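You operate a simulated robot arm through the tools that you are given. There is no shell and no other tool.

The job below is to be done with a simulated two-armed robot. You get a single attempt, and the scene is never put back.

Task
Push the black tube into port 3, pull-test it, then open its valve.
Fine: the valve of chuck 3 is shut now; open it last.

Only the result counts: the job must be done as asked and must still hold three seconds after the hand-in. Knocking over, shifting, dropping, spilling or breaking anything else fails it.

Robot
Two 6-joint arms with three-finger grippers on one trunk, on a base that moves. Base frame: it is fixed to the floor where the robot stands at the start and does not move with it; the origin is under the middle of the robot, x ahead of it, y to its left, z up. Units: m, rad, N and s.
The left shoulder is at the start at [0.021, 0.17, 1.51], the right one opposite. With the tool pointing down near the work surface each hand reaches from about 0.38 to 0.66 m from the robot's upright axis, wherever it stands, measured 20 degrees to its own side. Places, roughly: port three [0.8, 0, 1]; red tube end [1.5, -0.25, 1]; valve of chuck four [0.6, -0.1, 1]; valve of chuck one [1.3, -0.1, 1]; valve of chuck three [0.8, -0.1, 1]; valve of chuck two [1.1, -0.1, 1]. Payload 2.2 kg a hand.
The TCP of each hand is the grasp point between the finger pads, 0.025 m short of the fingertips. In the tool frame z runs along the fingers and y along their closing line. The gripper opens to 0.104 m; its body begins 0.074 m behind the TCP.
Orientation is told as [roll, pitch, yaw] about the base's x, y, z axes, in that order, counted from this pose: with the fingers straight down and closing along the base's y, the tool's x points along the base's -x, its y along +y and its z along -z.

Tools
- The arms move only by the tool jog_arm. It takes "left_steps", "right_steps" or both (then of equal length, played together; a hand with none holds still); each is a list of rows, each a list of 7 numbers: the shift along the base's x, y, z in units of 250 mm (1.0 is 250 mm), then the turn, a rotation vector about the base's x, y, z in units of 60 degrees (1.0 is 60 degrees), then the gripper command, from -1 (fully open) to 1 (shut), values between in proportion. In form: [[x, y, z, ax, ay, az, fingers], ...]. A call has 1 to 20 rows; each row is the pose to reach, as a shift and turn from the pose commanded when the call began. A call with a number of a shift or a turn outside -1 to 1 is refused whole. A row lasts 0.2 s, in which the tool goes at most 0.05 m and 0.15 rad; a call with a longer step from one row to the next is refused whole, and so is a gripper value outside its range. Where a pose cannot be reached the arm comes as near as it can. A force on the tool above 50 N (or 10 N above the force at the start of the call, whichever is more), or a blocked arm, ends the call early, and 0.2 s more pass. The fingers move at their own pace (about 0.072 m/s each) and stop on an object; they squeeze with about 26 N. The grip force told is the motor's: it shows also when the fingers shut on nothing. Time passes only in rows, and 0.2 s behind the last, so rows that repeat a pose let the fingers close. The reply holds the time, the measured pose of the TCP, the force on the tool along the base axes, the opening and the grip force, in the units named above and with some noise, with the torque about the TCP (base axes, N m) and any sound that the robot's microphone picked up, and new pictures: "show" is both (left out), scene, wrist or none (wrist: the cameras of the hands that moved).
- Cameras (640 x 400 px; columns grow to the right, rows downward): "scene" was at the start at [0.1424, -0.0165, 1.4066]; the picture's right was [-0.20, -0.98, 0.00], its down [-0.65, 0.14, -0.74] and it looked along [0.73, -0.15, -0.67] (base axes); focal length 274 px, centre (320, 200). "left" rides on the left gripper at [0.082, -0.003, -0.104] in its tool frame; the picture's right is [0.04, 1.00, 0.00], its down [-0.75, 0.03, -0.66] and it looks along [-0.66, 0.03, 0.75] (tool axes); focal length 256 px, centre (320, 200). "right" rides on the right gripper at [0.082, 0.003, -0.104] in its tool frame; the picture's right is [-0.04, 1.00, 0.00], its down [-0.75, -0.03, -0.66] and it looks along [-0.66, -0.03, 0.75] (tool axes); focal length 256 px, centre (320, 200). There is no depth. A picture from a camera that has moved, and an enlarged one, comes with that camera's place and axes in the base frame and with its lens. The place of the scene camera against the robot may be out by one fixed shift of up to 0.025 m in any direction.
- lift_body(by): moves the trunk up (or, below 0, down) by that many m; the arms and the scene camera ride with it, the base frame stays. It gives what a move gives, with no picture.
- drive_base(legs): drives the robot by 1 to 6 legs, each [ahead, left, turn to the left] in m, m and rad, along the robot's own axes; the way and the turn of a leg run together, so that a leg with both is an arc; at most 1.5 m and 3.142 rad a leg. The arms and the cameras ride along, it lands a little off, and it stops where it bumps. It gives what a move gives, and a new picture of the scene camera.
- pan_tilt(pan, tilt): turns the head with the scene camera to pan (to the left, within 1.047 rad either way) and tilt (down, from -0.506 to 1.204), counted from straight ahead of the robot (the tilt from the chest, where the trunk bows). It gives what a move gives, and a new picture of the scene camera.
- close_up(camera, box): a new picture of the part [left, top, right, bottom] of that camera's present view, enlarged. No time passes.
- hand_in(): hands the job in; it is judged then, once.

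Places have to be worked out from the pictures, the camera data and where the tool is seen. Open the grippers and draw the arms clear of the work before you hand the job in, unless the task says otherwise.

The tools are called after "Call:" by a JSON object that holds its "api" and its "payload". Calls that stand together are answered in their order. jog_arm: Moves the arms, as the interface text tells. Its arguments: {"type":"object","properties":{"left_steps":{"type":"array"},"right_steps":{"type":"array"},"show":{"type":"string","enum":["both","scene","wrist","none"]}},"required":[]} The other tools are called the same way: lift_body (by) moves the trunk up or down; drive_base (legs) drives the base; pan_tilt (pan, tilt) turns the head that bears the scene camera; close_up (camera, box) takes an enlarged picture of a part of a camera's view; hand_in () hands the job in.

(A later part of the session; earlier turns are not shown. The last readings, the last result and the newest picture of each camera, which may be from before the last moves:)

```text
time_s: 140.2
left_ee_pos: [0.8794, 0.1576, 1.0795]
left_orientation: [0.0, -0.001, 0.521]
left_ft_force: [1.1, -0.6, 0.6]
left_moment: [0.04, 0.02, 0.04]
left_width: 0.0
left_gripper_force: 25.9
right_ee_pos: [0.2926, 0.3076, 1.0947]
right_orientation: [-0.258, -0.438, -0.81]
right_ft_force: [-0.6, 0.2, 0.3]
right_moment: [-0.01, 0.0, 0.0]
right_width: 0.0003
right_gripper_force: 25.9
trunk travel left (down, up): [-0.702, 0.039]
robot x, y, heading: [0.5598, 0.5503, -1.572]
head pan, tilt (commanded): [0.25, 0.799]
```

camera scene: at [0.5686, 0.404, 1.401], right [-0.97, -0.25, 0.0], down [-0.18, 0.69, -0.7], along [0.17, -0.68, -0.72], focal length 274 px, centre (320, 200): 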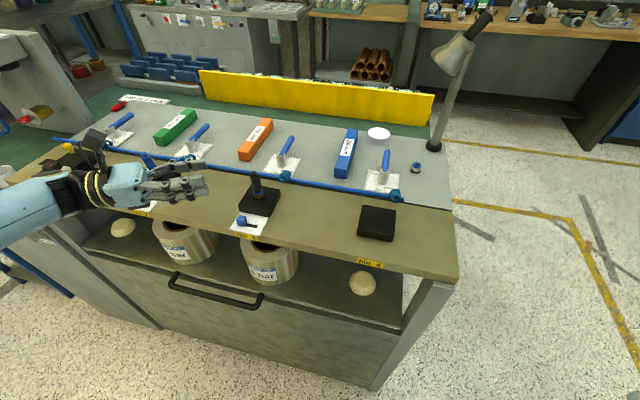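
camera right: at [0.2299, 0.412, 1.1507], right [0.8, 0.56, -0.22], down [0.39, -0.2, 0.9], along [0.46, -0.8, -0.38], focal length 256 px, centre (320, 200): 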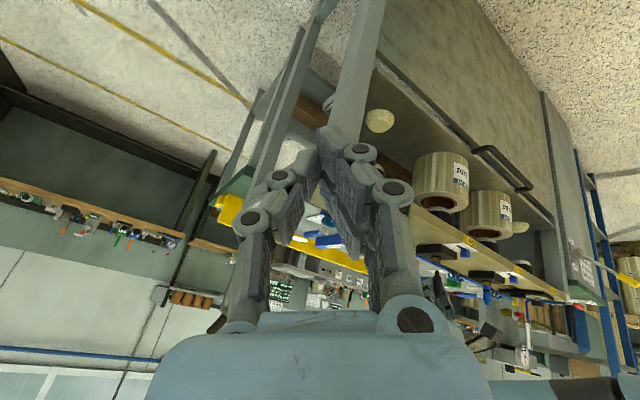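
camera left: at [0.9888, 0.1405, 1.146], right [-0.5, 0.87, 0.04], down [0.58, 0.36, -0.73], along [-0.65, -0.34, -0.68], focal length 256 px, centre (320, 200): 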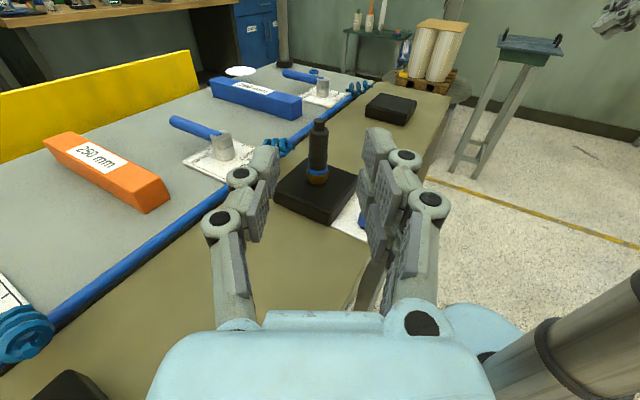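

Vertical now. I turn the hand back to yaw -90° (its normal reaching direction) in two turns.

Call:
{"api": "jog_arm", "payload": {"left_steps": [[0, 0, 0, 0, 0, -0.142, 1], [0, 0, 0, 0, 0, -0.284, 1], [0, 0, 0, 0, 0, -0.426, 1], [0, 0, 0, 0, 0, -0.568, 1], [0, 0, 0, 0, 0, -0.71, 1], [0, 0, 0, 0, 0, -0.852, 1], [0, 0, 0, 0, 0, -0.994, 1]], "show": "none"}}

Call:
{"api": "jog_arm", "payload": {"left_steps": [[0, 0, 0, 0, 0, -0.142, 1], [0, 0, 0, 0, 0, -0.284, 1], [0, 0, 0, 0, 0, -0.426, 1], [0, 0, 0, 0, 0, -0.568, 1], [0, 0, 0, 0, 0, -0.71, 1], [0, 0, 0, 0, 0, -0.852, 1], [0, 0, 0, 0, 0, -0.994, 1], [0, 0, 0, 0, 0, -0.994, 1]], "show": "both"}}

Call:
{"api": "close_up", "payload": {"camera": "scene", "box": [235, 120, 335, 200]}}

```text
time_s: 141.8
left_ee_pos: [0.8791, 0.1572, 1.0798]
left_orientation: [0.0, 0.002, -0.524]
left_ft_force: [0.5, -0.5, -0.7]
left_moment: [0.0, -0.01, -0.01]
left_width: 0.0002
left_gripper_force: 26.0
right_ee_pos: [0.2927, 0.3084, 1.0948]
right_orientation: [-0.258, -0.437, -0.81]
right_ft_force: [0.1, -0.2, 0.1]
right_moment: [0.03, 0.03, -0.03]
right_width: 0.0
right_gripper_force: 25.9
trunk travel left (down, up): [-0.702, 0.039]
robot x, y, heading: [0.5595, 0.5544, -1.57]
head pan, tilt (commanded): [0.25, 0.799]
```

```text
time_s: 143.6
left_ee_pos: [0.8802, 0.1583, 1.0794]
left_orientation: [0.002, 0.002, -1.564]
left_ft_force: [0.4, 0.3, -0.4]
left_moment: [0.01, 0.0, -0.02]
left_width: 0.0
left_gripper_force: 25.9
right_ee_pos: [0.2926, 0.3084, 1.0962]
right_orientation: [-0.259, -0.435, -0.811]
right_ft_force: [0.3, -1.7, 0.1]
right_moment: [0.0, 0.01, -0.01]
right_width: 0.0001
right_gripper_force: 26.5
trunk travel left (down, up): [-0.702, 0.039]
robot x, y, heading: [0.5571, 0.5531, -1.575]
head pan, tilt (commanded): [0.25, 0.799]
camera scene: at [0.568, 0.4033, 1.4009], right [-0.97, -0.25, 0.0], down [-0.18, 0.69, -0.7], along [0.17, -0.68, -0.72], focal length 274 px, centre (320, 200)
camera left: at [0.8763, 0.2394, 1.1846], right [1.0, 0.05, 0.0], down [0.03, -0.75, 0.66], along [0.03, -0.65, -0.76], focal length 256 px, centre (320, 200)
```

scene: 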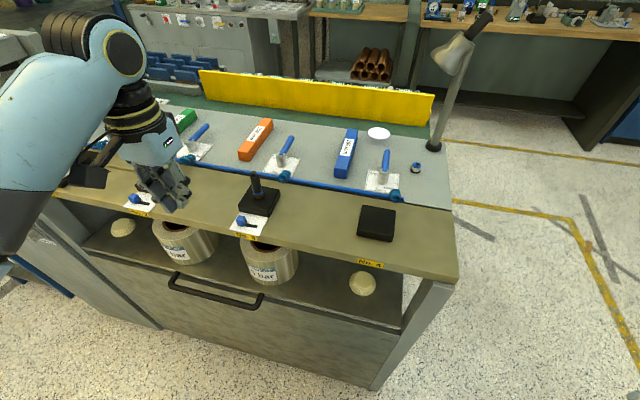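
left: 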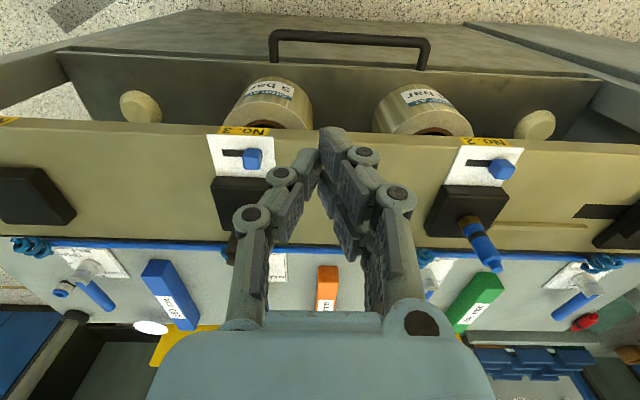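

```text
5.00 times, centred on (285, 160) of scene
camera zoom: at [0.568, 0.4033, 1.4009], right [-0.97, -0.25, 0.0], down [-0.18, 0.69, -0.7], along [0.17, -0.68, -0.72], focal length 1368 px, centre (495, 400)
```

zoom: 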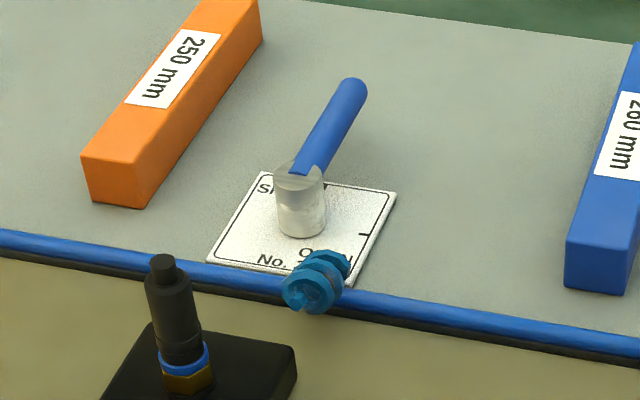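

The valve 3 post is at about [0.8085, -0.102], top z≈0.991, with the lever about 8 cm long pointing -y. I lean the hand about 28°, raise it, and move along x≈0.87, clear of the tube, to look at the lever from the wrist camera.

Call:
{"api": "jog_arm", "payload": {"left_steps": [[0, 0, 0.04, -0.12, 0, 0, 1], [0, 0, 0.1, -0.24, 0, 0, 1], [0, 0, 0.18, -0.36, 0, 0, 1], [0, -0.06, 0.26, -0.477, 0, 0, 1], [0, -0.2, 0.3, -0.477, 0, 0, 1], [0, -0.36, 0.32, -0.477, 0, 0, 1], [0, -0.52, 0.32, -0.477, 0, 0, 1], [0, -0.68, 0.32, -0.477, 0, 0, 1], [0, -0.8, 0.32, -0.477, 0, 0, 1], [0, -0.8, 0.32, -0.477, 0, 0, 1]], "show": "both"}}

Call:
{"api": "close_up", "payload": {"camera": "left", "box": [160, 40, 360, 200]}}

```text
time_s: 145.8
left_ee_pos: [0.8812, -0.0418, 1.1602]
left_orientation: [-0.002, -0.5, -1.564]
left_ft_force: [-1.1, 0.2, -0.6]
left_moment: [-0.03, 0.01, 0.0]
left_width: 0.0
left_gripper_force: 25.7
right_ee_pos: [0.2933, 0.3077, 1.0954]
right_orientation: [-0.26, -0.438, -0.811]
right_ft_force: [0.2, 0.4, -0.1]
right_moment: [-0.01, 0.0, 0.0]
right_width: 0.0
right_gripper_force: 25.7
trunk travel left (down, up): [-0.702, 0.039]
robot x, y, heading: [0.5564, 0.5514, -1.571]
head pan, tilt (commanded): [0.25, 0.799]
camera scene: at [0.5681, 0.4038, 1.401], right [-0.97, -0.25, 0.0], down [-0.18, 0.69, -0.7], along [0.17, -0.68, -0.72], focal length 274 px, centre (320, 200)
camera left: at [0.8764, 0.0795, 1.2139], right [1.0, 0.04, -0.02], down [0.04, -0.35, 0.94], along [0.03, -0.94, -0.35], focal length 256 px, centre (320, 200)
```

scene: 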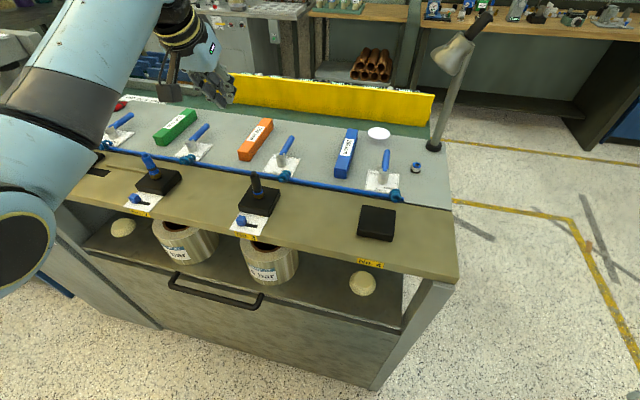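
left: 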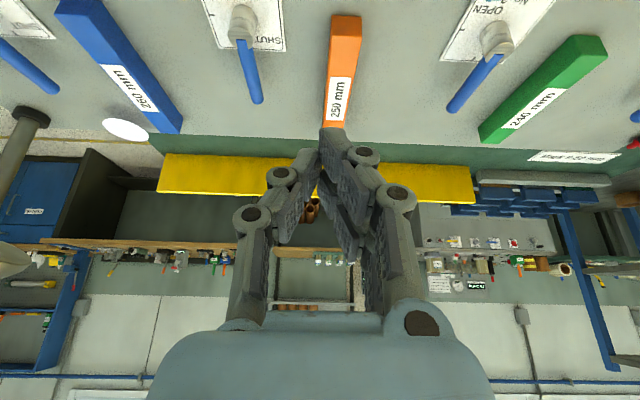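

```text
2.50 times, centred on (260, 120) of left
camera zoom: at [0.8764, 0.0795, 1.2139], right [1.0, 0.04, -0.02], down [0.04, -0.35, 0.94], along [0.03, -0.94, -0.35], focal length 640 px, centre (470, 400)
```

zoom: 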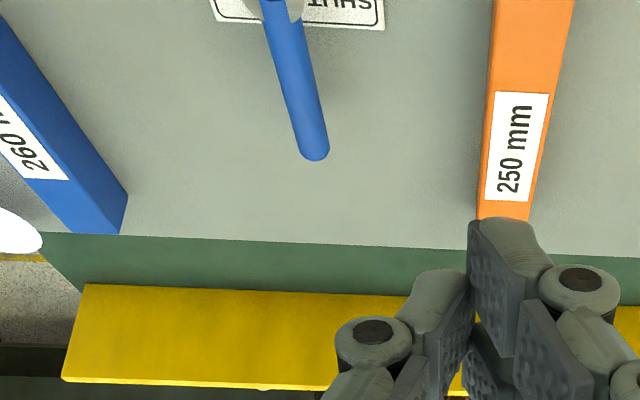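

The wrist view and the scene agree: the lever tip is at [0.806, -0.182] and the post at about [0.809, -0.10]. The orange bar's edge is at x≈0.889. I move the closed fingers to beside the lever's +x side, first at z≈1.06, checking reach.

Call:
{"api": "jog_arm", "payload": {"left_steps": [[-0.03, -0.1, -0.04, 0, 0, 0, 1], [-0.06, -0.2, -0.1, 0, 0, 0, 1], [-0.09, -0.29, -0.18, 0, 0, 0, 1], [-0.12, -0.37, -0.27, 0, 0, 0, 1], [-0.145, -0.433, -0.36, 0, 0, 0, 1], [-0.145, -0.433, -0.4, 0, 0, 0, 1], [-0.145, -0.433, -0.4, 0, 0, 0, 1]], "show": "both"}}

Call:
{"api": "close_up", "payload": {"camera": "left", "box": [200, 20, 400, 180]}}

Call:
{"api": "close_up", "payload": {"camera": "scene", "box": [190, 100, 330, 210]}}

```text
time_s: 147.4
left_ee_pos: [0.8439, -0.1517, 1.0606]
left_orientation: [-0.003, -0.499, -1.562]
left_ft_force: [-0.3, -0.4, -0.5]
left_moment: [0.03, -0.01, -0.01]
left_width: 0.0
left_gripper_force: 26.0
right_ee_pos: [0.2921, 0.3071, 1.0945]
right_orientation: [-0.258, -0.437, -0.809]
right_ft_force: [-0.2, 0.3, 0.1]
right_moment: [-0.01, -0.01, -0.04]
right_width: 0.0
right_gripper_force: 25.6
trunk travel left (down, up): [-0.702, 0.039]
robot x, y, heading: [0.562, 0.5526, -1.573]
head pan, tilt (commanded): [0.25, 0.799]
camera scene: at [0.5678, 0.403, 1.4009], right [-0.97, -0.25, 0.0], down [-0.18, 0.69, -0.7], along [0.17, -0.68, -0.72], focal length 274 px, centre (320, 200)
camera left: at [0.8397, -0.0295, 1.1133], right [1.0, 0.04, -0.02], down [0.04, -0.35, 0.94], along [0.03, -0.94, -0.35], focal length 256 px, centre (320, 200)
```

scene: 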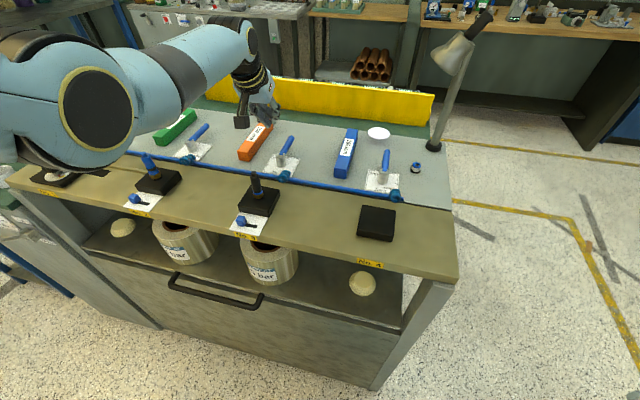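
left: 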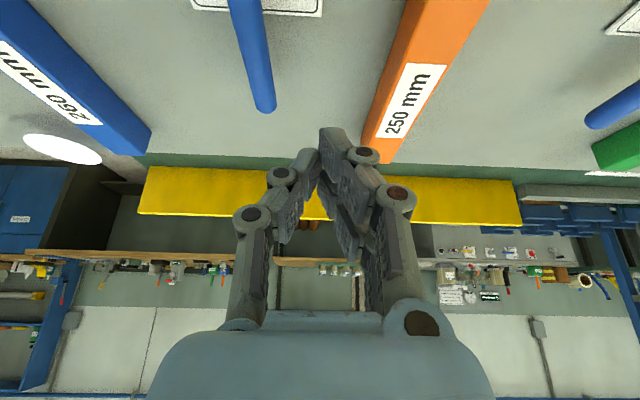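

```text
2.50 times, centred on (300, 100) of left
camera zoom: at [0.8397, -0.0295, 1.1133], right [1.0, 0.04, -0.02], down [0.04, -0.35, 0.94], along [0.03, -0.94, -0.35], focal length 640 px, centre (370, 450)
```

zoom: 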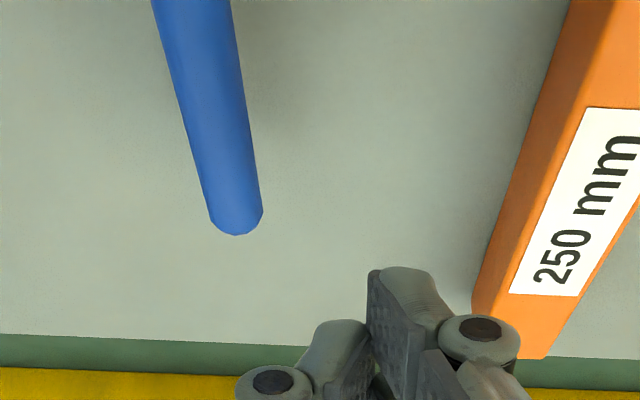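

```text
3.64 times, centred on (260, 155) of scene
camera zoom: at [0.5678, 0.403, 1.4009], right [-0.97, -0.25, 0.0], down [-0.18, 0.69, -0.7], along [0.17, -0.68, -0.72], focal length 995 px, centre (538, 364)
```

zoom: 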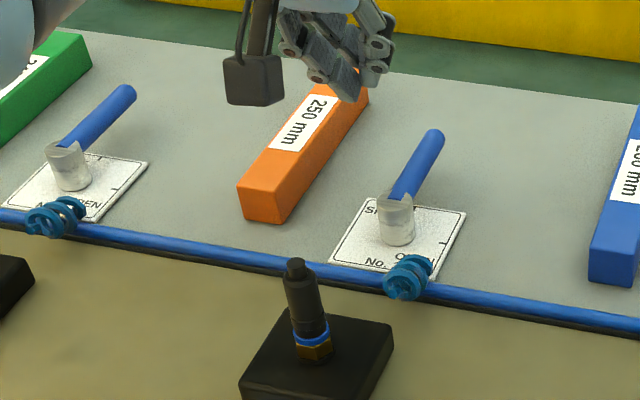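

Reach is fine and the tube and bars are clear. I lower beside the lever to z≈0.987.

Call:
{"api": "jog_arm", "payload": {"left_steps": [[-0.008, 0, -0.06, 0, 0, 0, 1], [-0.01, 0, -0.12, 0, 0, 0, 1], [-0.01, 0, -0.18, 0, 0, 0, 1], [-0.01, 0, -0.24, 0, 0, 0, 1], [-0.01, 0, -0.294, 0, 0, 0, 1], [-0.01, 0, -0.294, 0, 0, 0, 1]], "show": "none"}}

Call:
{"api": "close_up", "payload": {"camera": "left", "box": [200, 40, 440, 220]}}

Call:
{"api": "close_up", "payload": {"camera": "scene", "box": [220, 110, 320, 190]}}

```text
time_s: 148.8
left_ee_pos: [0.8396, -0.1421, 0.9912]
left_orientation: [-0.003, -0.497, -1.56]
left_ft_force: [0.2, 0.1, 0.9]
left_moment: [0.02, -0.03, 0.01]
left_width: 0.0002
left_gripper_force: 26.1
left hand out of reach, approached as far as the arm can: row 4, 5, 6
right_ee_pos: [0.2934, 0.3068, 1.0957]
right_orientation: [-0.26, -0.436, -0.81]
right_ft_force: [0.5, 0.4, 0.3]
right_moment: [0.03, 0.01, -0.01]
right_width: 0.0
right_gripper_force: 26.3
trunk travel left (down, up): [-0.702, 0.039]
robot x, y, heading: [0.5574, 0.5551, -1.57]
head pan, tilt (commanded): [0.25, 0.799]
```

```text
2.22 times, centred on (320, 130) of left
camera zoom: at [0.8362, -0.0205, 1.0445], right [1.0, 0.04, -0.02], down [0.04, -0.35, 0.94], along [0.03, -0.94, -0.35], focal length 569 px, centre (320, 356)
```

zoom: 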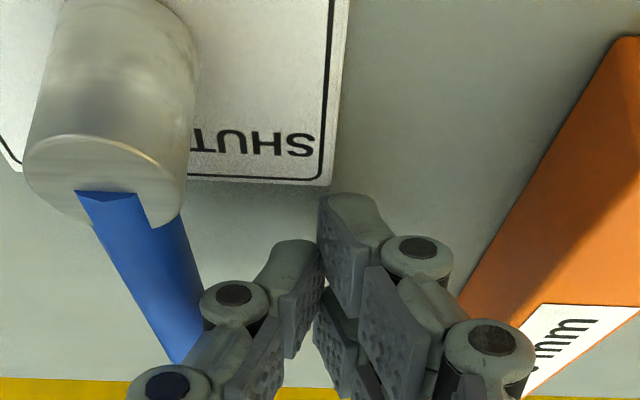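

```text
5.00 times, centred on (270, 150) of scene
camera zoom: at [0.5678, 0.4028, 1.4009], right [-0.97, -0.25, 0.0], down [-0.18, 0.7, -0.7], along [0.17, -0.68, -0.72], focal length 1368 px, centre (570, 450)
```

zoom: 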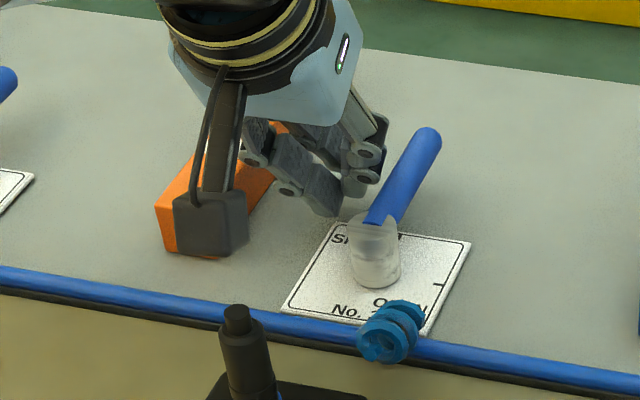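

It's right at the reach limit (y stopped at -0.142). I raise the hand, drive the robot 3.5 cm closer (about the same bench clearance as at the start), and come back beside the lever.

Call:
{"api": "jog_arm", "payload": {"left_steps": [[0.004, 0.02, 0.08, 0, 0, 0, 1], [0.004, 0.04, 0.16, 0, 0, 0, 1], [0.004, 0.06, 0.24, 0, 0, 0, 1], [0.004, 0.1, 0.3, 0, 0, 0, 1]], "show": "none"}}

Call:
{"api": "drive_base", "payload": {"legs": [[0.035, 0, 0]]}}

```text
time_s: 149.8
left_ee_pos: [0.8409, -0.1173, 1.0656]
left_orientation: [-0.003, -0.499, -1.562]
left_ft_force: [-0.3, -0.6, 0.7]
left_moment: [0.0, 0.04, 0.02]
left_width: 0.0
left_gripper_force: 26.6
right_ee_pos: [0.291, 0.3086, 1.0952]
right_orientation: [-0.26, -0.437, -0.811]
right_ft_force: [0.4, 0.5, 0.2]
right_moment: [-0.03, -0.03, -0.01]
right_width: 0.0001
right_gripper_force: 25.8
trunk travel left (down, up): [-0.702, 0.039]
robot x, y, heading: [0.5582, 0.5515, -1.573]
head pan, tilt (commanded): [0.25, 0.799]
```

```text
time_s: 150.6
left_ee_pos: [0.8396, -0.1506, 1.0662]
left_orientation: [-0.002, -0.496, -1.562]
left_ft_force: [-0.2, -0.2, -1.3]
left_moment: [0.0, 0.02, 0.01]
left_width: 0.0003
left_gripper_force: 25.3
right_ee_pos: [0.2921, 0.2736, 1.0953]
right_orientation: [-0.259, -0.436, -0.81]
right_ft_force: [0.3, 1.2, -0.4]
right_moment: [0.01, 0.01, 0.02]
right_width: 0.0
right_gripper_force: 25.9
trunk travel left (down, up): [-0.702, 0.039]
robot x, y, heading: [0.5605, 0.5173, -1.57]
head pan, tilt (commanded): [0.25, 0.799]
camera scene: at [0.5677, 0.369, 1.4009], right [-0.97, -0.25, 0.0], down [-0.18, 0.69, -0.7], along [0.17, -0.68, -0.72], focal length 274 px, centre (320, 200)
```

scene: 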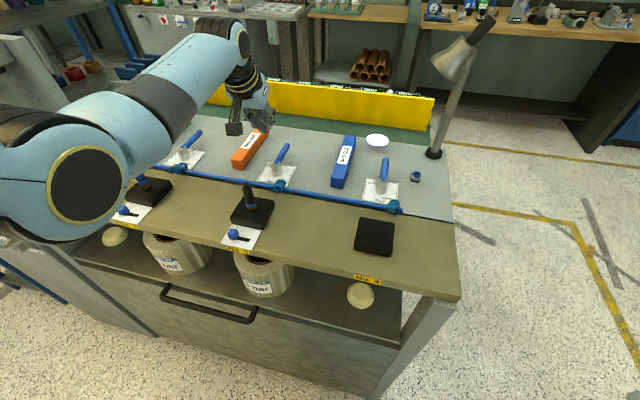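

The robot is at y≈0.517 with no bump. I lower the fingers beside the lever again.

Call:
{"api": "jog_arm", "payload": {"left_steps": [[0.004, 0, -0.06, 0, 0, 0, 1], [0.004, 0, -0.12, 0, 0, 0, 1], [0.004, 0, -0.18, 0, 0, 0, 1], [0.004, 0, -0.24, 0, 0, 0, 1], [0.004, 0, -0.29, 0, 0, 0, 1], [0.004, 0, -0.317, 0, 0, 0, 1], [0.004, 0, -0.317, 0, 0, 0, 1]], "show": "none"}}

Call:
{"api": "close_up", "payload": {"camera": "left", "box": [200, 40, 440, 220]}}

Call:
{"api": "close_up", "payload": {"camera": "scene", "box": [220, 110, 320, 190]}}

```text
time_s: 152.2
left_ee_pos: [0.8427, -0.1515, 0.986]
left_orientation: [-0.004, -0.498, -1.562]
left_ft_force: [0.7, 0.3, 0.7]
left_moment: [0.01, 0.0, 0.02]
left_width: 0.0
left_gripper_force: 26.5
right_ee_pos: [0.2924, 0.273, 1.0947]
right_orientation: [-0.258, -0.435, -0.809]
right_ft_force: [0.8, 0.2, 0.3]
right_moment: [-0.01, 0.02, -0.02]
right_width: 0.0
right_gripper_force: 26.2
trunk travel left (down, up): [-0.702, 0.039]
robot x, y, heading: [0.5628, 0.5136, -1.569]
head pan, tilt (commanded): [0.25, 0.799]
```

```text
2.22 times, centred on (320, 130) of left
camera zoom: at [0.8384, -0.0297, 1.0395], right [1.0, 0.04, -0.02], down [0.04, -0.35, 0.94], along [0.03, -0.94, -0.35], focal length 569 px, centre (320, 356)
```

zoom: 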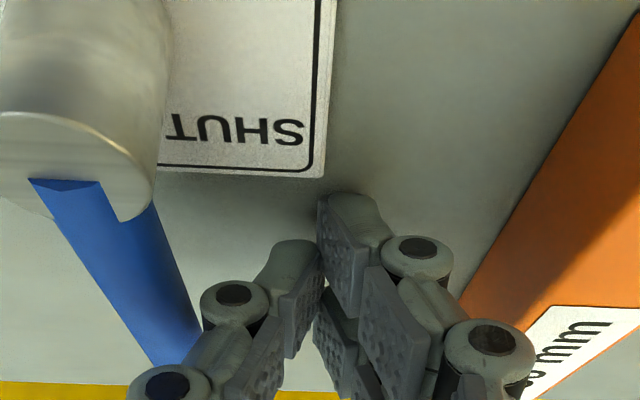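

```text
5.00 times, centred on (270, 150) of scene
camera zoom: at [0.5679, 0.3687, 1.4009], right [-0.97, -0.25, 0.0], down [-0.18, 0.69, -0.7], along [0.17, -0.68, -0.72], focal length 1368 px, centre (570, 450)
```

zoom: 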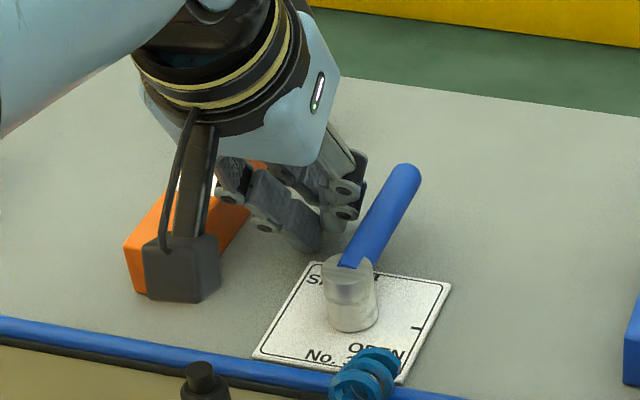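

The fingers are beside the lever with no contact. I sweep the first half of the arc about the post (about 45°), watching the force.

Call:
{"api": "jog_arm", "payload": {"left_steps": [[-0.025, 0.007, 0, 0, 0, 0, 1], [-0.049, 0.01, 0, 0, 0, 0, 1], [-0.074, 0.006, 0, 0, 0, 0, 1], [-0.099, -0.003, 0, 0, 0, 0, 1], [-0.125, -0.005, 0, 0, 0, 0, 1], [-0.152, -0.007, 0, 0, 0, 0, 1], [-0.178, -0.002, 0, 0, 0, 0, 1], [-0.205, 0.003, 0, 0, 0, 0, 1]], "show": "none"}}

Call:
{"api": "close_up", "payload": {"camera": "left", "box": [160, 20, 480, 220]}}

Call:
{"api": "close_up", "payload": {"camera": "scene", "box": [220, 110, 320, 200]}}

```text
time_s: 154.0
left_ee_pos: [0.7907, -0.1507, 0.9867]
left_orientation: [-0.002, -0.498, -1.563]
left_ft_force: [0.0, 0.4, 1.1]
left_moment: [-0.03, -0.01, 0.04]
left_width: 0.0
left_gripper_force: 25.9
right_ee_pos: [0.2923, 0.2737, 1.0945]
right_orientation: [-0.259, -0.435, -0.809]
right_ft_force: [0.1, 0.6, 0.1]
right_moment: [-0.02, 0.0, -0.01]
right_width: 0.0
right_gripper_force: 26.2
trunk travel left (down, up): [-0.702, 0.039]
robot x, y, heading: [0.5573, 0.5155, -1.569]
head pan, tilt (commanded): [0.25, 0.799]
```

```text
2.00 times, centred on (320, 120) of left
camera zoom: at [0.7866, -0.0281, 1.0396], right [1.0, 0.04, -0.02], down [0.03, -0.35, 0.94], along [0.03, -0.94, -0.35], focal length 512 px, centre (320, 360)
```

zoom: 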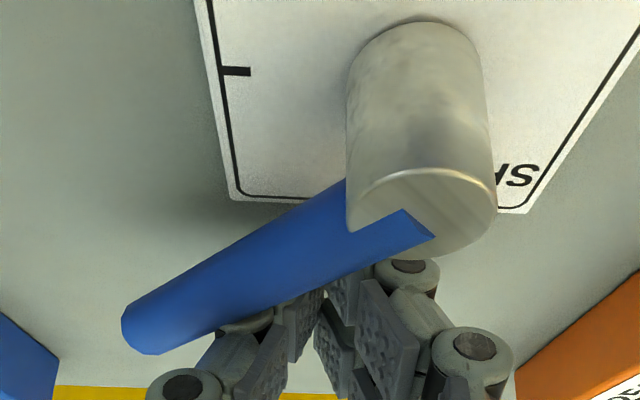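

```text
4.44 times, centred on (270, 155) of scene
camera zoom: at [0.5677, 0.3689, 1.4009], right [-0.97, -0.25, 0.0], down [-0.18, 0.69, -0.7], along [0.17, -0.68, -0.72], focal length 1216 px, centre (542, 400)
```

zoom: 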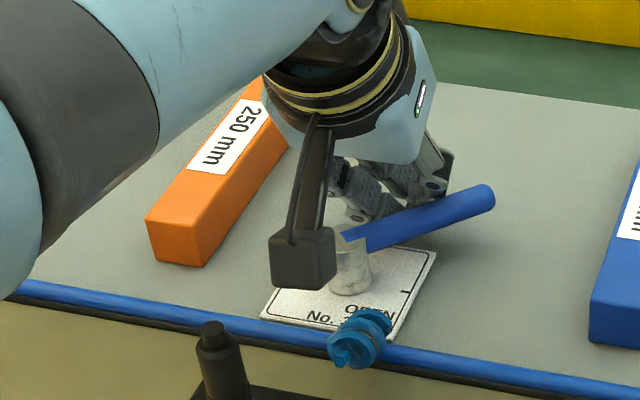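

The lever has swung to about 50° with negligible force. I continue the arc to about 80° and look again.

Call:
{"api": "jog_arm", "payload": {"left_steps": [[-0.016, 0.008, 0, 0, 0, 0, 1], [-0.033, 0.016, 0, 0, 0, 0, 1], [-0.048, 0.025, 0, 0, 0, 0, 1], [-0.063, 0.035, 0, 0, 0, 0, 1], [-0.077, 0.047, 0, 0, 0, 0, 1], [-0.09, 0.06, 0, 0, 0, 0, 1]], "show": "none"}}

Call:
{"api": "close_up", "payload": {"camera": "left", "box": [160, 20, 480, 220]}}

Call:
{"api": "close_up", "payload": {"camera": "scene", "box": [220, 110, 320, 200]}}

```text
time_s: 155.4
left_ee_pos: [0.7727, -0.142, 0.9889]
left_orientation: [0.0, -0.507, -1.562]
left_ft_force: [15.7, -29.1, 10.4]
left_moment: [-0.79, -0.54, -0.42]
left_width: 0.0
left_gripper_force: 26.1
right_ee_pos: [0.2943, 0.2708, 1.0954]
right_orientation: [-0.259, -0.434, -0.807]
right_ft_force: [-0.2, -0.6, 0.8]
right_moment: [-0.01, -0.01, 0.01]
right_width: 0.0
right_gripper_force: 26.1
trunk travel left (down, up): [-0.702, 0.039]
robot x, y, heading: [0.5569, 0.5189, -1.569]
head pan, tilt (commanded): [0.25, 0.799]
```

```text
2.00 times, centred on (320, 120) of left
camera zoom: at [0.7682, -0.0196, 1.0412], right [1.0, 0.04, -0.02], down [0.03, -0.34, 0.94], along [0.03, -0.94, -0.34], focal length 512 px, centre (320, 360)
```

zoom: 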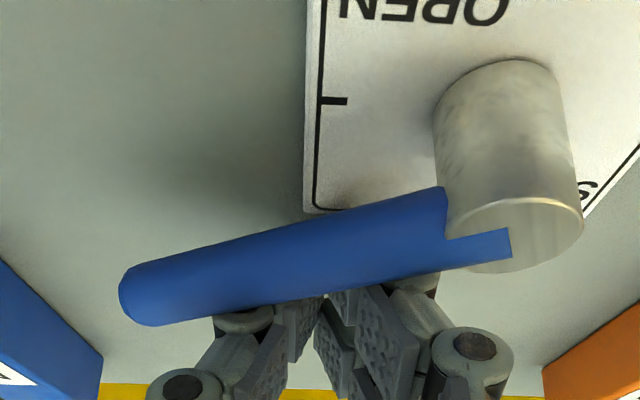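

```text
4.44 times, centred on (270, 155) of scene
camera zoom: at [0.5702, 0.3654, 1.4007], right [-0.97, -0.25, 0.0], down [-0.18, 0.7, -0.7], along [0.17, -0.67, -0.72], focal length 1216 px, centre (542, 400)
```

zoom: 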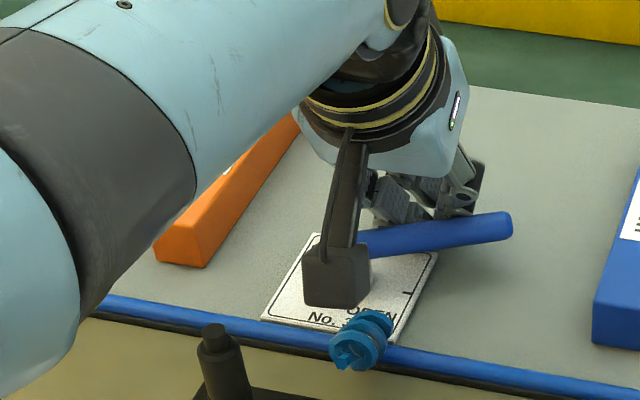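

Force rose to 33 N with the lever at about 64°: the contact has crept close to the post. I back off, lift, and will re-engage further out toward the lever's tip. I'll also shift the robot 6 cm to -x for reach.

Call:
{"api": "jog_arm", "payload": {"left_steps": [[0.018, -0.035, 0, 0, 0, 0, 1], [0.036, -0.07, 0, 0, 0, 0, 1], [0.036, -0.07, 0.08, 0, 0, 0, 1], [0.036, -0.07, 0.16, 0, 0, 0, 1], [0.036, -0.07, 0.24, 0, 0, 0, 1], [0.036, -0.05, 0.3, 0, 0, 0, 1]], "show": "none"}}

Call:
{"api": "drive_base", "payload": {"legs": [[0, -0.06, 0]]}}

Call:
{"api": "close_up", "payload": {"camera": "left", "box": [200, 0, 460, 180]}}

Call:
{"api": "close_up", "payload": {"camera": "scene", "box": [190, 110, 290, 200]}}

```text
time_s: 156.8
left_ee_pos: [0.7777, -0.1469, 1.0616]
left_orientation: [-0.001, -0.496, -1.562]
left_ft_force: [0.1, 0.9, -0.1]
left_moment: [-0.03, 0.0, 0.0]
left_width: 0.0001
left_gripper_force: 26.1
right_ee_pos: [0.2919, 0.2738, 1.0954]
right_orientation: [-0.258, -0.437, -0.81]
right_ft_force: [0.0, 0.6, -0.8]
right_moment: [-0.02, 0.01, -0.01]
right_width: 0.0
right_gripper_force: 25.4
trunk travel left (down, up): [-0.702, 0.039]
robot x, y, heading: [0.5557, 0.5175, -1.572]
head pan, tilt (commanded): [0.25, 0.799]
```

```text
time_s: 157.8
left_ee_pos: [0.7161, -0.1473, 1.0604]
left_orientation: [-0.001, -0.496, -1.562]
left_ft_force: [-0.5, -0.4, 1.0]
left_moment: [0.02, -0.04, 0.04]
left_width: 0.0
left_gripper_force: 25.8
right_ee_pos: [0.2314, 0.2734, 1.0948]
right_orientation: [-0.259, -0.438, -0.809]
right_ft_force: [-0.7, -0.1, -0.2]
right_moment: [0.01, -0.02, 0.03]
right_width: 0.0
right_gripper_force: 25.7
trunk travel left (down, up): [-0.702, 0.039]
robot x, y, heading: [0.5028, 0.5157, -1.573]
head pan, tilt (commanded): [0.25, 0.799]
camera scene: at [0.5066, 0.3689, 1.4009], right [-0.97, -0.25, 0.0], down [-0.18, 0.69, -0.7], along [0.17, -0.68, -0.72], focal length 274 px, centre (320, 200)
```

scene: 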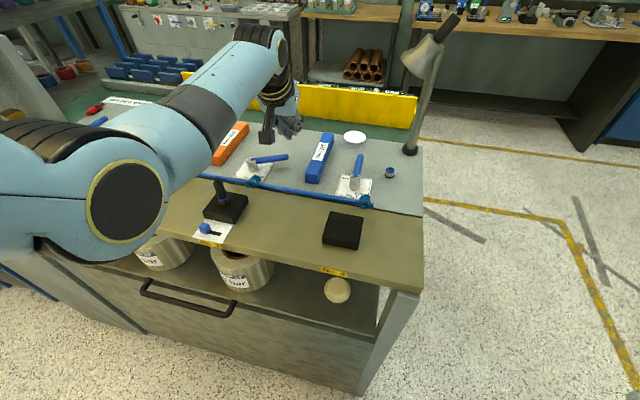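

```text
2.22 times, centred on (330, 90) of left
camera zoom: at [0.7121, -0.0258, 1.1149], right [1.0, 0.04, -0.02], down [0.03, -0.35, 0.94], along [0.03, -0.94, -0.35], focal length 569 px, centre (298, 444)
```

zoom: 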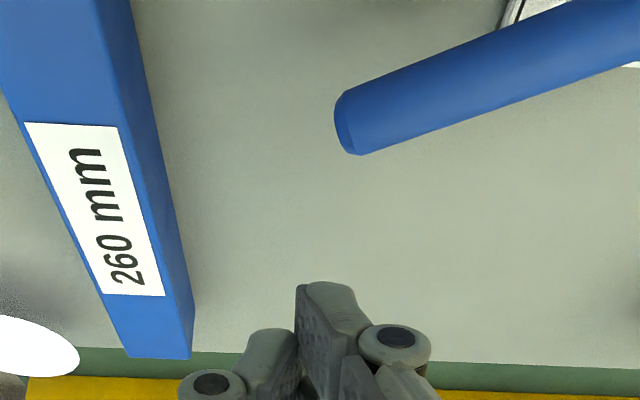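

```text
4.44 times, centred on (240, 155) of scene
camera zoom: at [0.5066, 0.3689, 1.4009], right [-0.97, -0.25, 0.0], down [-0.18, 0.69, -0.7], along [0.17, -0.68, -0.72], focal length 1216 px, centre (676, 400)
```

zoom: 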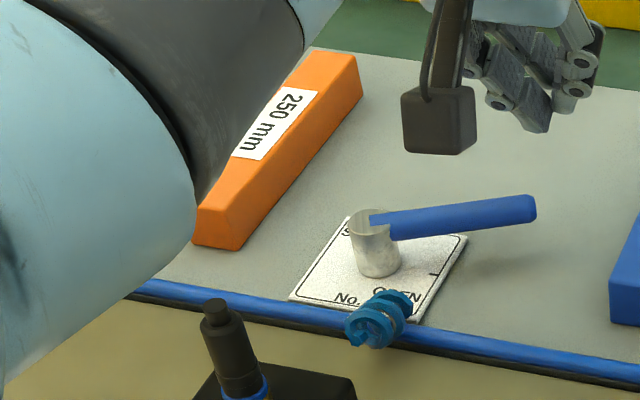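

The lever is at about 67° with its tip at [0.728, -0.1345]. I place the closed fingers on its far (-y) side near x≈0.74, about 1 cm clear, and lower.

Call:
{"api": "jog_arm", "payload": {"left_steps": [[0.048, -0.036, 0, 0, 0, 0, 1], [0.096, -0.071, 0, 0, 0, 0, 1], [0.096, -0.071, -0.07, 0, 0, 0, 1], [0.096, -0.071, -0.14, 0, 0, 0, 1], [0.096, -0.071, -0.21, 0, 0, 0, 1], [0.096, -0.071, -0.27, 0, 0, 0, 1], [0.096, -0.071, -0.294, 0, 0, 0, 1], [0.096, -0.071, -0.294, 0, 0, 0, 1]], "show": "none"}}

Call:
{"api": "close_up", "payload": {"camera": "left", "box": [180, 20, 460, 220]}}

Call:
{"api": "close_up", "payload": {"camera": "scene", "box": [190, 110, 290, 200]}}

```text
time_s: 159.6
left_ee_pos: [0.7418, -0.1648, 0.9882]
left_orientation: [-0.004, -0.498, -1.562]
left_ft_force: [-0.3, -0.4, 0.1]
left_moment: [0.02, -0.02, -0.03]
left_width: 0.0
left_gripper_force: 26.6
right_ee_pos: [0.2318, 0.2733, 1.0956]
right_orientation: [-0.257, -0.436, -0.808]
right_ft_force: [0.9, -0.2, 0.0]
right_moment: [0.02, -0.02, -0.02]
right_width: 0.0001
right_gripper_force: 25.4
trunk travel left (down, up): [-0.702, 0.039]
robot x, y, heading: [0.5025, 0.5199, -1.568]
head pan, tilt (commanded): [0.25, 0.799]
```

```text
2.00 times, centred on (320, 120) of left
camera zoom: at [0.7376, -0.0432, 1.0414], right [1.0, 0.04, -0.02], down [0.04, -0.35, 0.94], along [0.03, -0.94, -0.35], focal length 512 px, centre (320, 360)
```

zoom: 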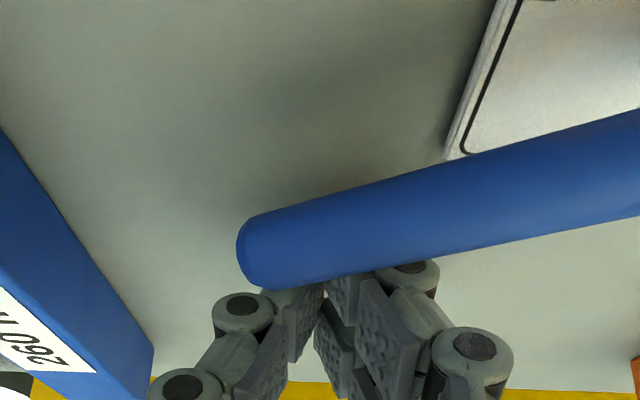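

```text
4.44 times, centred on (240, 155) of scene
camera zoom: at [0.5082, 0.3689, 1.4009], right [-0.97, -0.25, 0.0], down [-0.18, 0.69, -0.7], along [0.17, -0.68, -0.72], focal length 1216 px, centre (676, 400)
```

zoom: 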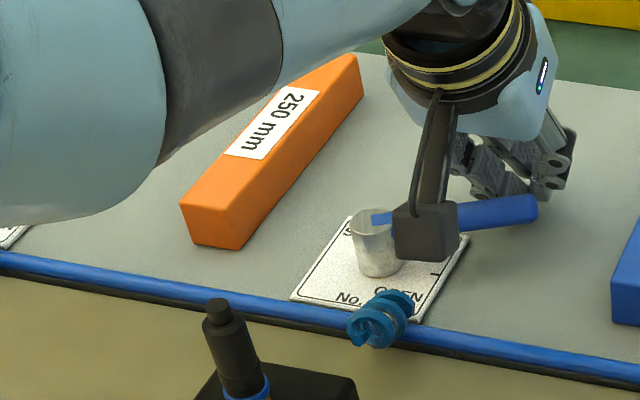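

I push +y (toward me) on the lever's outer part in small steps, about 30 mm, and then check the angle.

Call:
{"api": "jog_arm", "payload": {"left_steps": [[0, 0.02, 0, 0, 0, 0, 1], [0, 0.04, 0, 0, 0, 0, 1], [0, 0.06, 0, 0, 0, 0, 1], [0, 0.08, 0, 0, 0, 0, 1], [0, 0.1, 0, 0, 0, 0, 1], [0, 0.12, 0, 0, 0, 0, 1]], "show": "none"}}

Call:
{"api": "close_up", "payload": {"camera": "left", "box": [180, 20, 460, 220]}}

Call:
{"api": "close_up", "payload": {"camera": "scene", "box": [190, 110, 290, 200]}}

```text
time_s: 161.0
left_ee_pos: [0.7401, -0.1352, 0.9886]
left_orientation: [-0.002, -0.499, -1.561]
left_ft_force: [0.2, -0.7, -0.2]
left_moment: [-0.02, -0.01, 0.02]
left_width: 0.0001
left_gripper_force: 26.0
right_ee_pos: [0.2333, 0.2743, 1.0954]
right_orientation: [-0.259, -0.436, -0.812]
right_ft_force: [0.4, -0.3, -1.0]
right_moment: [-0.06, 0.01, 0.02]
right_width: 0.0
right_gripper_force: 26.4
trunk travel left (down, up): [-0.702, 0.039]
robot x, y, heading: [0.4991, 0.5149, -1.571]
head pan, tilt (commanded): [0.25, 0.799]
```

```text
2.00 times, centred on (320, 120) of left
camera zoom: at [0.7371, -0.0132, 1.0413], right [1.0, 0.04, -0.02], down [0.04, -0.35, 0.94], along [0.03, -0.94, -0.35], focal length 512 px, centre (320, 360)
```

zoom: 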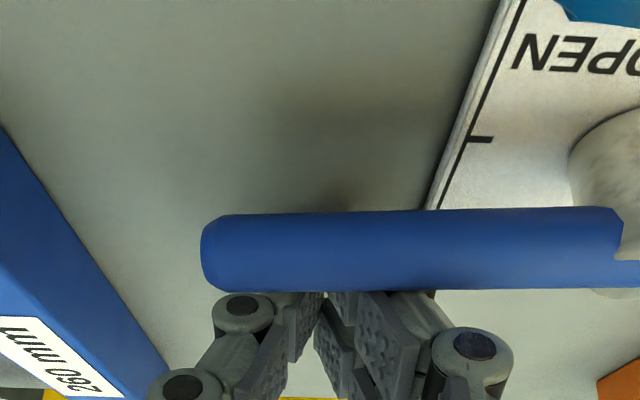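

```text
4.44 times, centred on (240, 155) of scene
camera zoom: at [0.5082, 0.3691, 1.4009], right [-0.97, -0.25, 0.0], down [-0.18, 0.69, -0.7], along [0.17, -0.68, -0.72], focal length 1216 px, centre (676, 400)
```

zoom: 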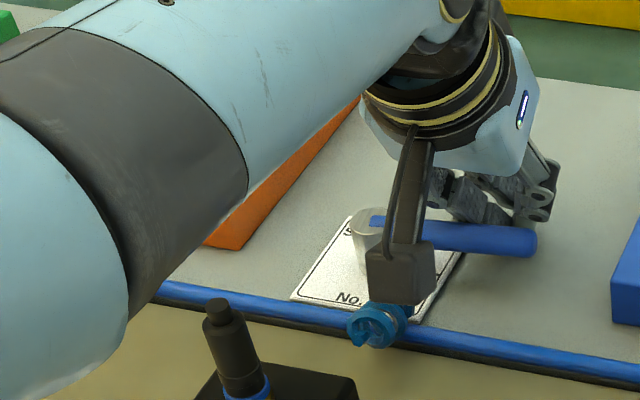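

Now about 82° with almost no force. I push the last about 9 mm in 2 mm steps, watching for the end stop.

Call:
{"api": "jog_arm", "payload": {"left_steps": [[0, 0.008, 0, 0, 0, 0, 1], [0, 0.016, 0, 0, 0, 0, 1], [0, 0.024, 0, 0, 0, 0, 1], [0, 0.032, 0, 0, 0, 0, 1], [0, 0.038, 0, 0, 0, 0, 1]], "show": "none"}}

Call:
{"api": "close_up", "payload": {"camera": "left", "box": [180, 20, 460, 220]}}

Call:
{"api": "close_up", "payload": {"camera": "scene", "box": [190, 110, 290, 200]}}

```text
time_s: 162.2
left_ee_pos: [0.7402, -0.1273, 0.9914]
left_orientation: [-0.004, -0.502, -1.563]
left_ft_force: [0.0, -8.7, 2.3]
left_moment: [0.05, 0.06, -0.16]
left_width: 0.0003
left_gripper_force: 25.8
right_ee_pos: [0.233, 0.2723, 1.0952]
right_orientation: [-0.257, -0.434, -0.81]
right_ft_force: [0.1, -0.2, -0.6]
right_moment: [-0.04, -0.01, 0.0]
right_width: 0.0
right_gripper_force: 26.7
trunk travel left (down, up): [-0.702, 0.039]
robot x, y, heading: [0.4964, 0.5161, -1.575]
head pan, tilt (commanded): [0.25, 0.799]
```

```text
2.00 times, centred on (320, 120) of left
camera zoom: at [0.737, -0.0061, 1.0416], right [1.0, 0.04, -0.02], down [0.04, -0.35, 0.94], along [0.03, -0.94, -0.35], focal length 512 px, centre (320, 360)
```

zoom: 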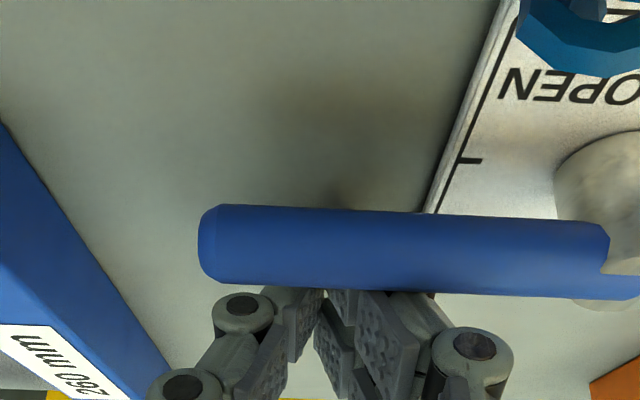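

```text
4.44 times, centred on (240, 155) of scene
camera zoom: at [0.5081, 0.3677, 1.4008], right [-0.97, -0.25, 0.0], down [-0.18, 0.7, -0.7], along [0.17, -0.68, -0.72], focal length 1216 px, centre (676, 400)
```

zoom: 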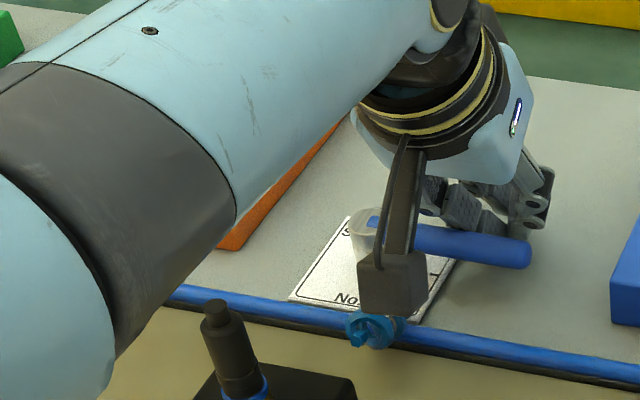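

The lever is at about 90°, parallel to the plate edge, on OPEN, with 9 N at what seems to be its end stop. I back the fingers off in -y and lift away, then check.

Call:
{"api": "jog_arm", "payload": {"left_steps": [[0, -0.03, 0, 0, 0, 0, 1], [0, -0.07, 0, 0, 0, 0, 1], [0, -0.09, 0.06, 0, 0, 0, 1], [0, -0.09, 0.14, 0, 0, 0, 1], [0, -0.09, 0.22, 0, 0, 0, 1], [0, -0.08, 0.3, 0, 0, 0, 1], [0, -0.04, 0.38, 0, 0, 0, 1], [0, 0.0, 0.44, 0, 0, 0, 1]], "show": "both"}}

Call:
{"api": "close_up", "payload": {"camera": "left", "box": [240, 0, 480, 150]}}

Call:
{"api": "close_up", "payload": {"camera": "scene", "box": [190, 110, 290, 210]}}

```text
time_s: 164.0
left_ee_pos: [0.7399, -0.1256, 1.0974]
left_orientation: [-0.003, -0.498, -1.563]
left_ft_force: [0.0, 0.3, -0.4]
left_moment: [0.02, 0.01, -0.02]
left_width: 0.0001
left_gripper_force: 26.0
right_ee_pos: [0.233, 0.2745, 1.0952]
right_orientation: [-0.258, -0.436, -0.809]
right_ft_force: [0.5, 0.0, 0.4]
right_moment: [0.0, -0.03, -0.01]
right_width: 0.0001
right_gripper_force: 25.8
trunk travel left (down, up): [-0.702, 0.039]
robot x, y, heading: [0.4982, 0.514, -1.57]
head pan, tilt (commanded): [0.25, 0.799]
camera scene: at [0.5081, 0.3693, 1.401], right [-0.97, -0.25, 0.0], down [-0.18, 0.69, -0.7], along [0.17, -0.68, -0.72], focal length 274 px, centre (320, 200)
camera left: at [0.7379, -0.004, 1.1507], right [1.0, 0.04, -0.02], down [0.04, -0.35, 0.94], along [0.03, -0.94, -0.35], focal length 256 px, centre (320, 200)
```

scene: 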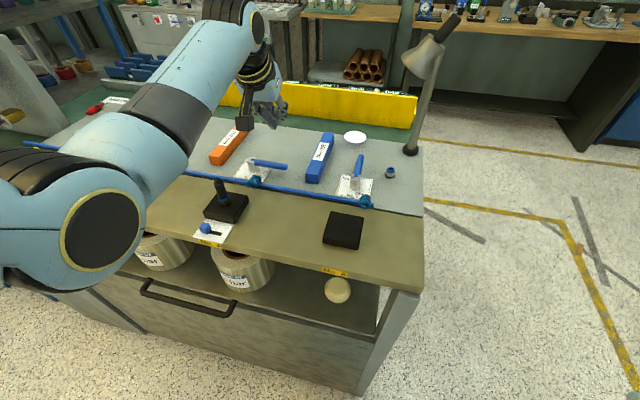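
left: 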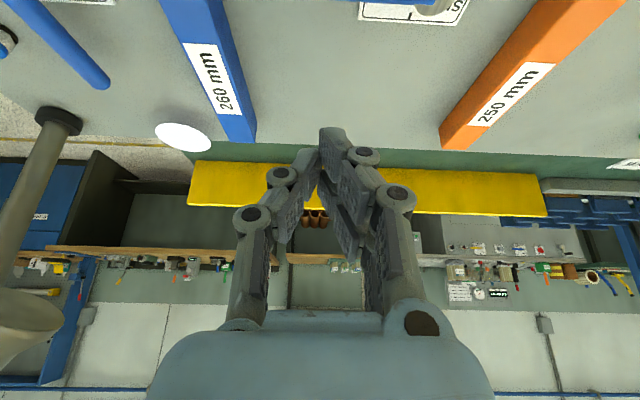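

```text
2.67 times, centred on (360, 75) of left
camera zoom: at [0.7379, -0.004, 1.1507], right [1.0, 0.04, -0.02], down [0.04, -0.35, 0.94], along [0.03, -0.94, -0.35], focal length 683 px, centre (213, 533)
```

zoom: 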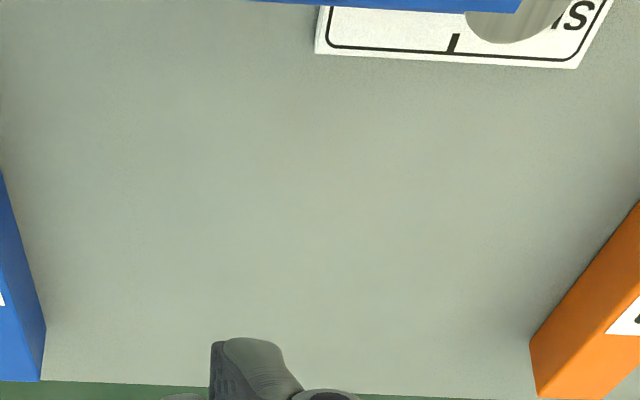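

```text
4.00 times, centred on (240, 160) of scene
camera zoom: at [0.5081, 0.3693, 1.401], right [-0.97, -0.25, 0.0], down [-0.18, 0.69, -0.7], along [0.17, -0.68, -0.72], focal length 1094 px, centre (640, 360)
```

zoom: 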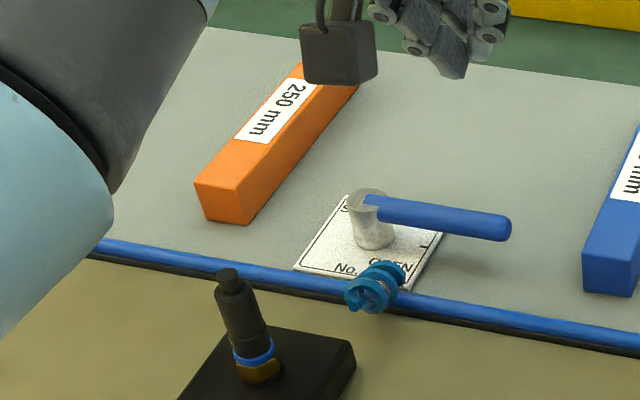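

The lever now lies along the plate's edge at OPEN. I verify the tube's seat once more with close-ups before retreating.

Call:
{"api": "close_up", "payload": {"camera": "right", "box": [415, 235, 465, 275]}}

Call:
{"api": "close_up", "payload": {"camera": "scene", "box": [200, 165, 250, 215]}}

Call:
{"api": "close_up", "payload": {"camera": "right", "box": [380, 200, 540, 300]}}

```text
10.00 times, centred on (440, 255) of right
camera zoom: at [0.1743, 0.3782, 1.1507], right [0.8, 0.56, -0.21], down [0.38, -0.2, 0.9], along [0.46, -0.8, -0.38], focal length 2560 px, centre (-880, -350)
```

zoom: 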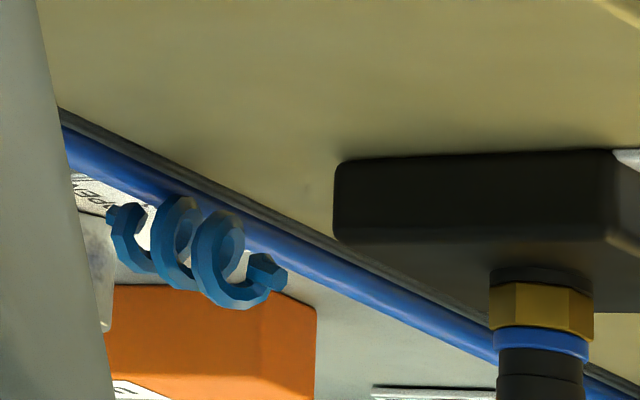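

```text
8.00 times, centred on (225, 190) of scene
camera zoom: at [0.5081, 0.3693, 1.401], right [-0.97, -0.25, 0.0], down [-0.18, 0.69, -0.7], along [0.17, -0.68, -0.72], focal length 2188 px, centre (1080, 280)
```

zoom: 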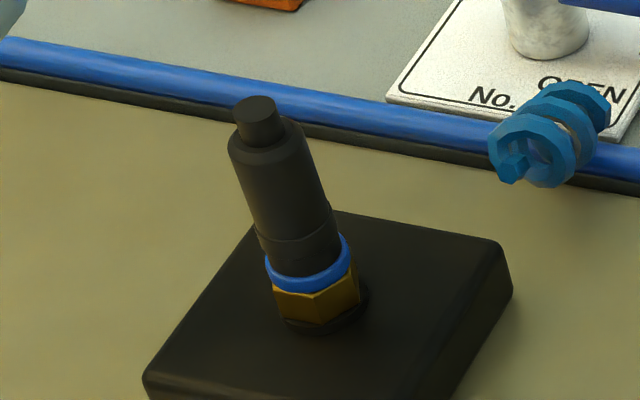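

```text
4.00 times, centred on (460, 250) of right
camera zoom: at [0.1743, 0.3782, 1.1507], right [0.8, 0.56, -0.21], down [0.38, -0.2, 0.9], along [0.46, -0.8, -0.38], focal length 1024 px, centre (-240, 0)
```

zoom: 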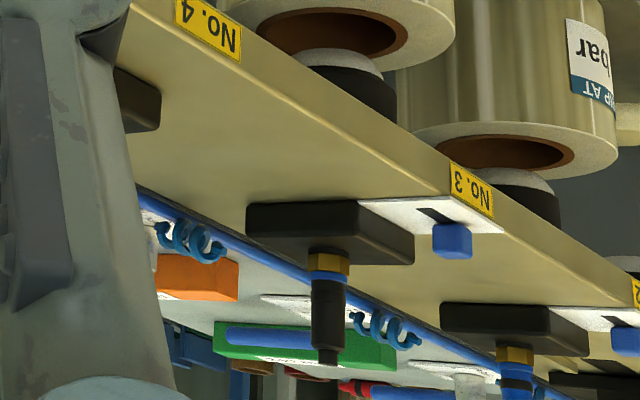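

The tube sits at the same depth as it did in its holder, and everything else looks undisturbed. I draw the left hand up and back over the board (x≈0.725, clear of the tube), opening it once away.

Call:
{"api": "jog_arm", "payload": {"left_steps": [[-0.02, 0.04, 0.08, 0, 0, 0, 1], [-0.04, 0.12, 0.16, 0, 0, 0, 1], [-0.06, 0.24, 0.22, 0, 0, 0, 1], [-0.06, 0.38, 0.24, 0, 0, 0, 1], [-0.06, 0.54, 0.24, 0, 0, 0, 1], [-0.06, 0.7, 0.24, 0, 0, 0, 1], [-0.06, 0.86, 0.24, 0, 0, 0, 1], [-0.06, 1.0, 0.24, 0, 0, 0, 1]], "show": "scene"}}

```text
time_s: 165.8
left_ee_pos: [0.7269, 0.1237, 1.159]
left_orientation: [-0.005, -0.499, -1.564]
left_ft_force: [0.0, -0.3, -0.2]
left_moment: [-0.04, 0.02, -0.01]
left_width: 0.0
left_gripper_force: 25.8
right_ee_pos: [0.2328, 0.2739, 1.0956]
right_orientation: [-0.261, -0.437, -0.81]
right_ft_force: [0.8, -0.4, 0.7]
right_moment: [-0.01, 0.02, -0.01]
right_width: 0.0
right_gripper_force: 25.9
trunk travel left (down, up): [-0.702, 0.039]
robot x, y, heading: [0.4992, 0.518, -1.57]
head pan, tilt (commanded): [0.25, 0.799]
camera scene: at [0.508, 0.3704, 1.4011], right [-0.97, -0.25, 0.0], down [-0.18, 0.69, -0.7], along [0.17, -0.68, -0.72], focal length 274 px, centre (320, 200)
```

scene: 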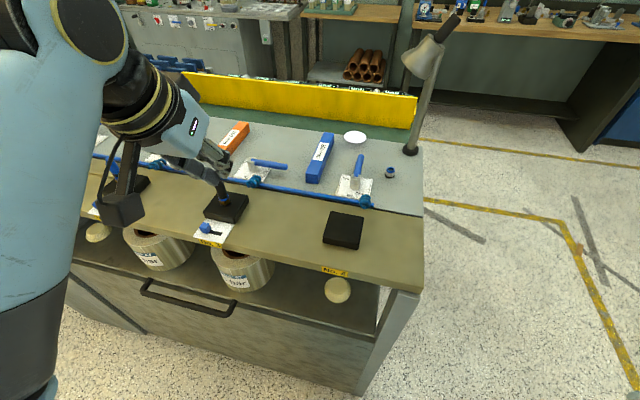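

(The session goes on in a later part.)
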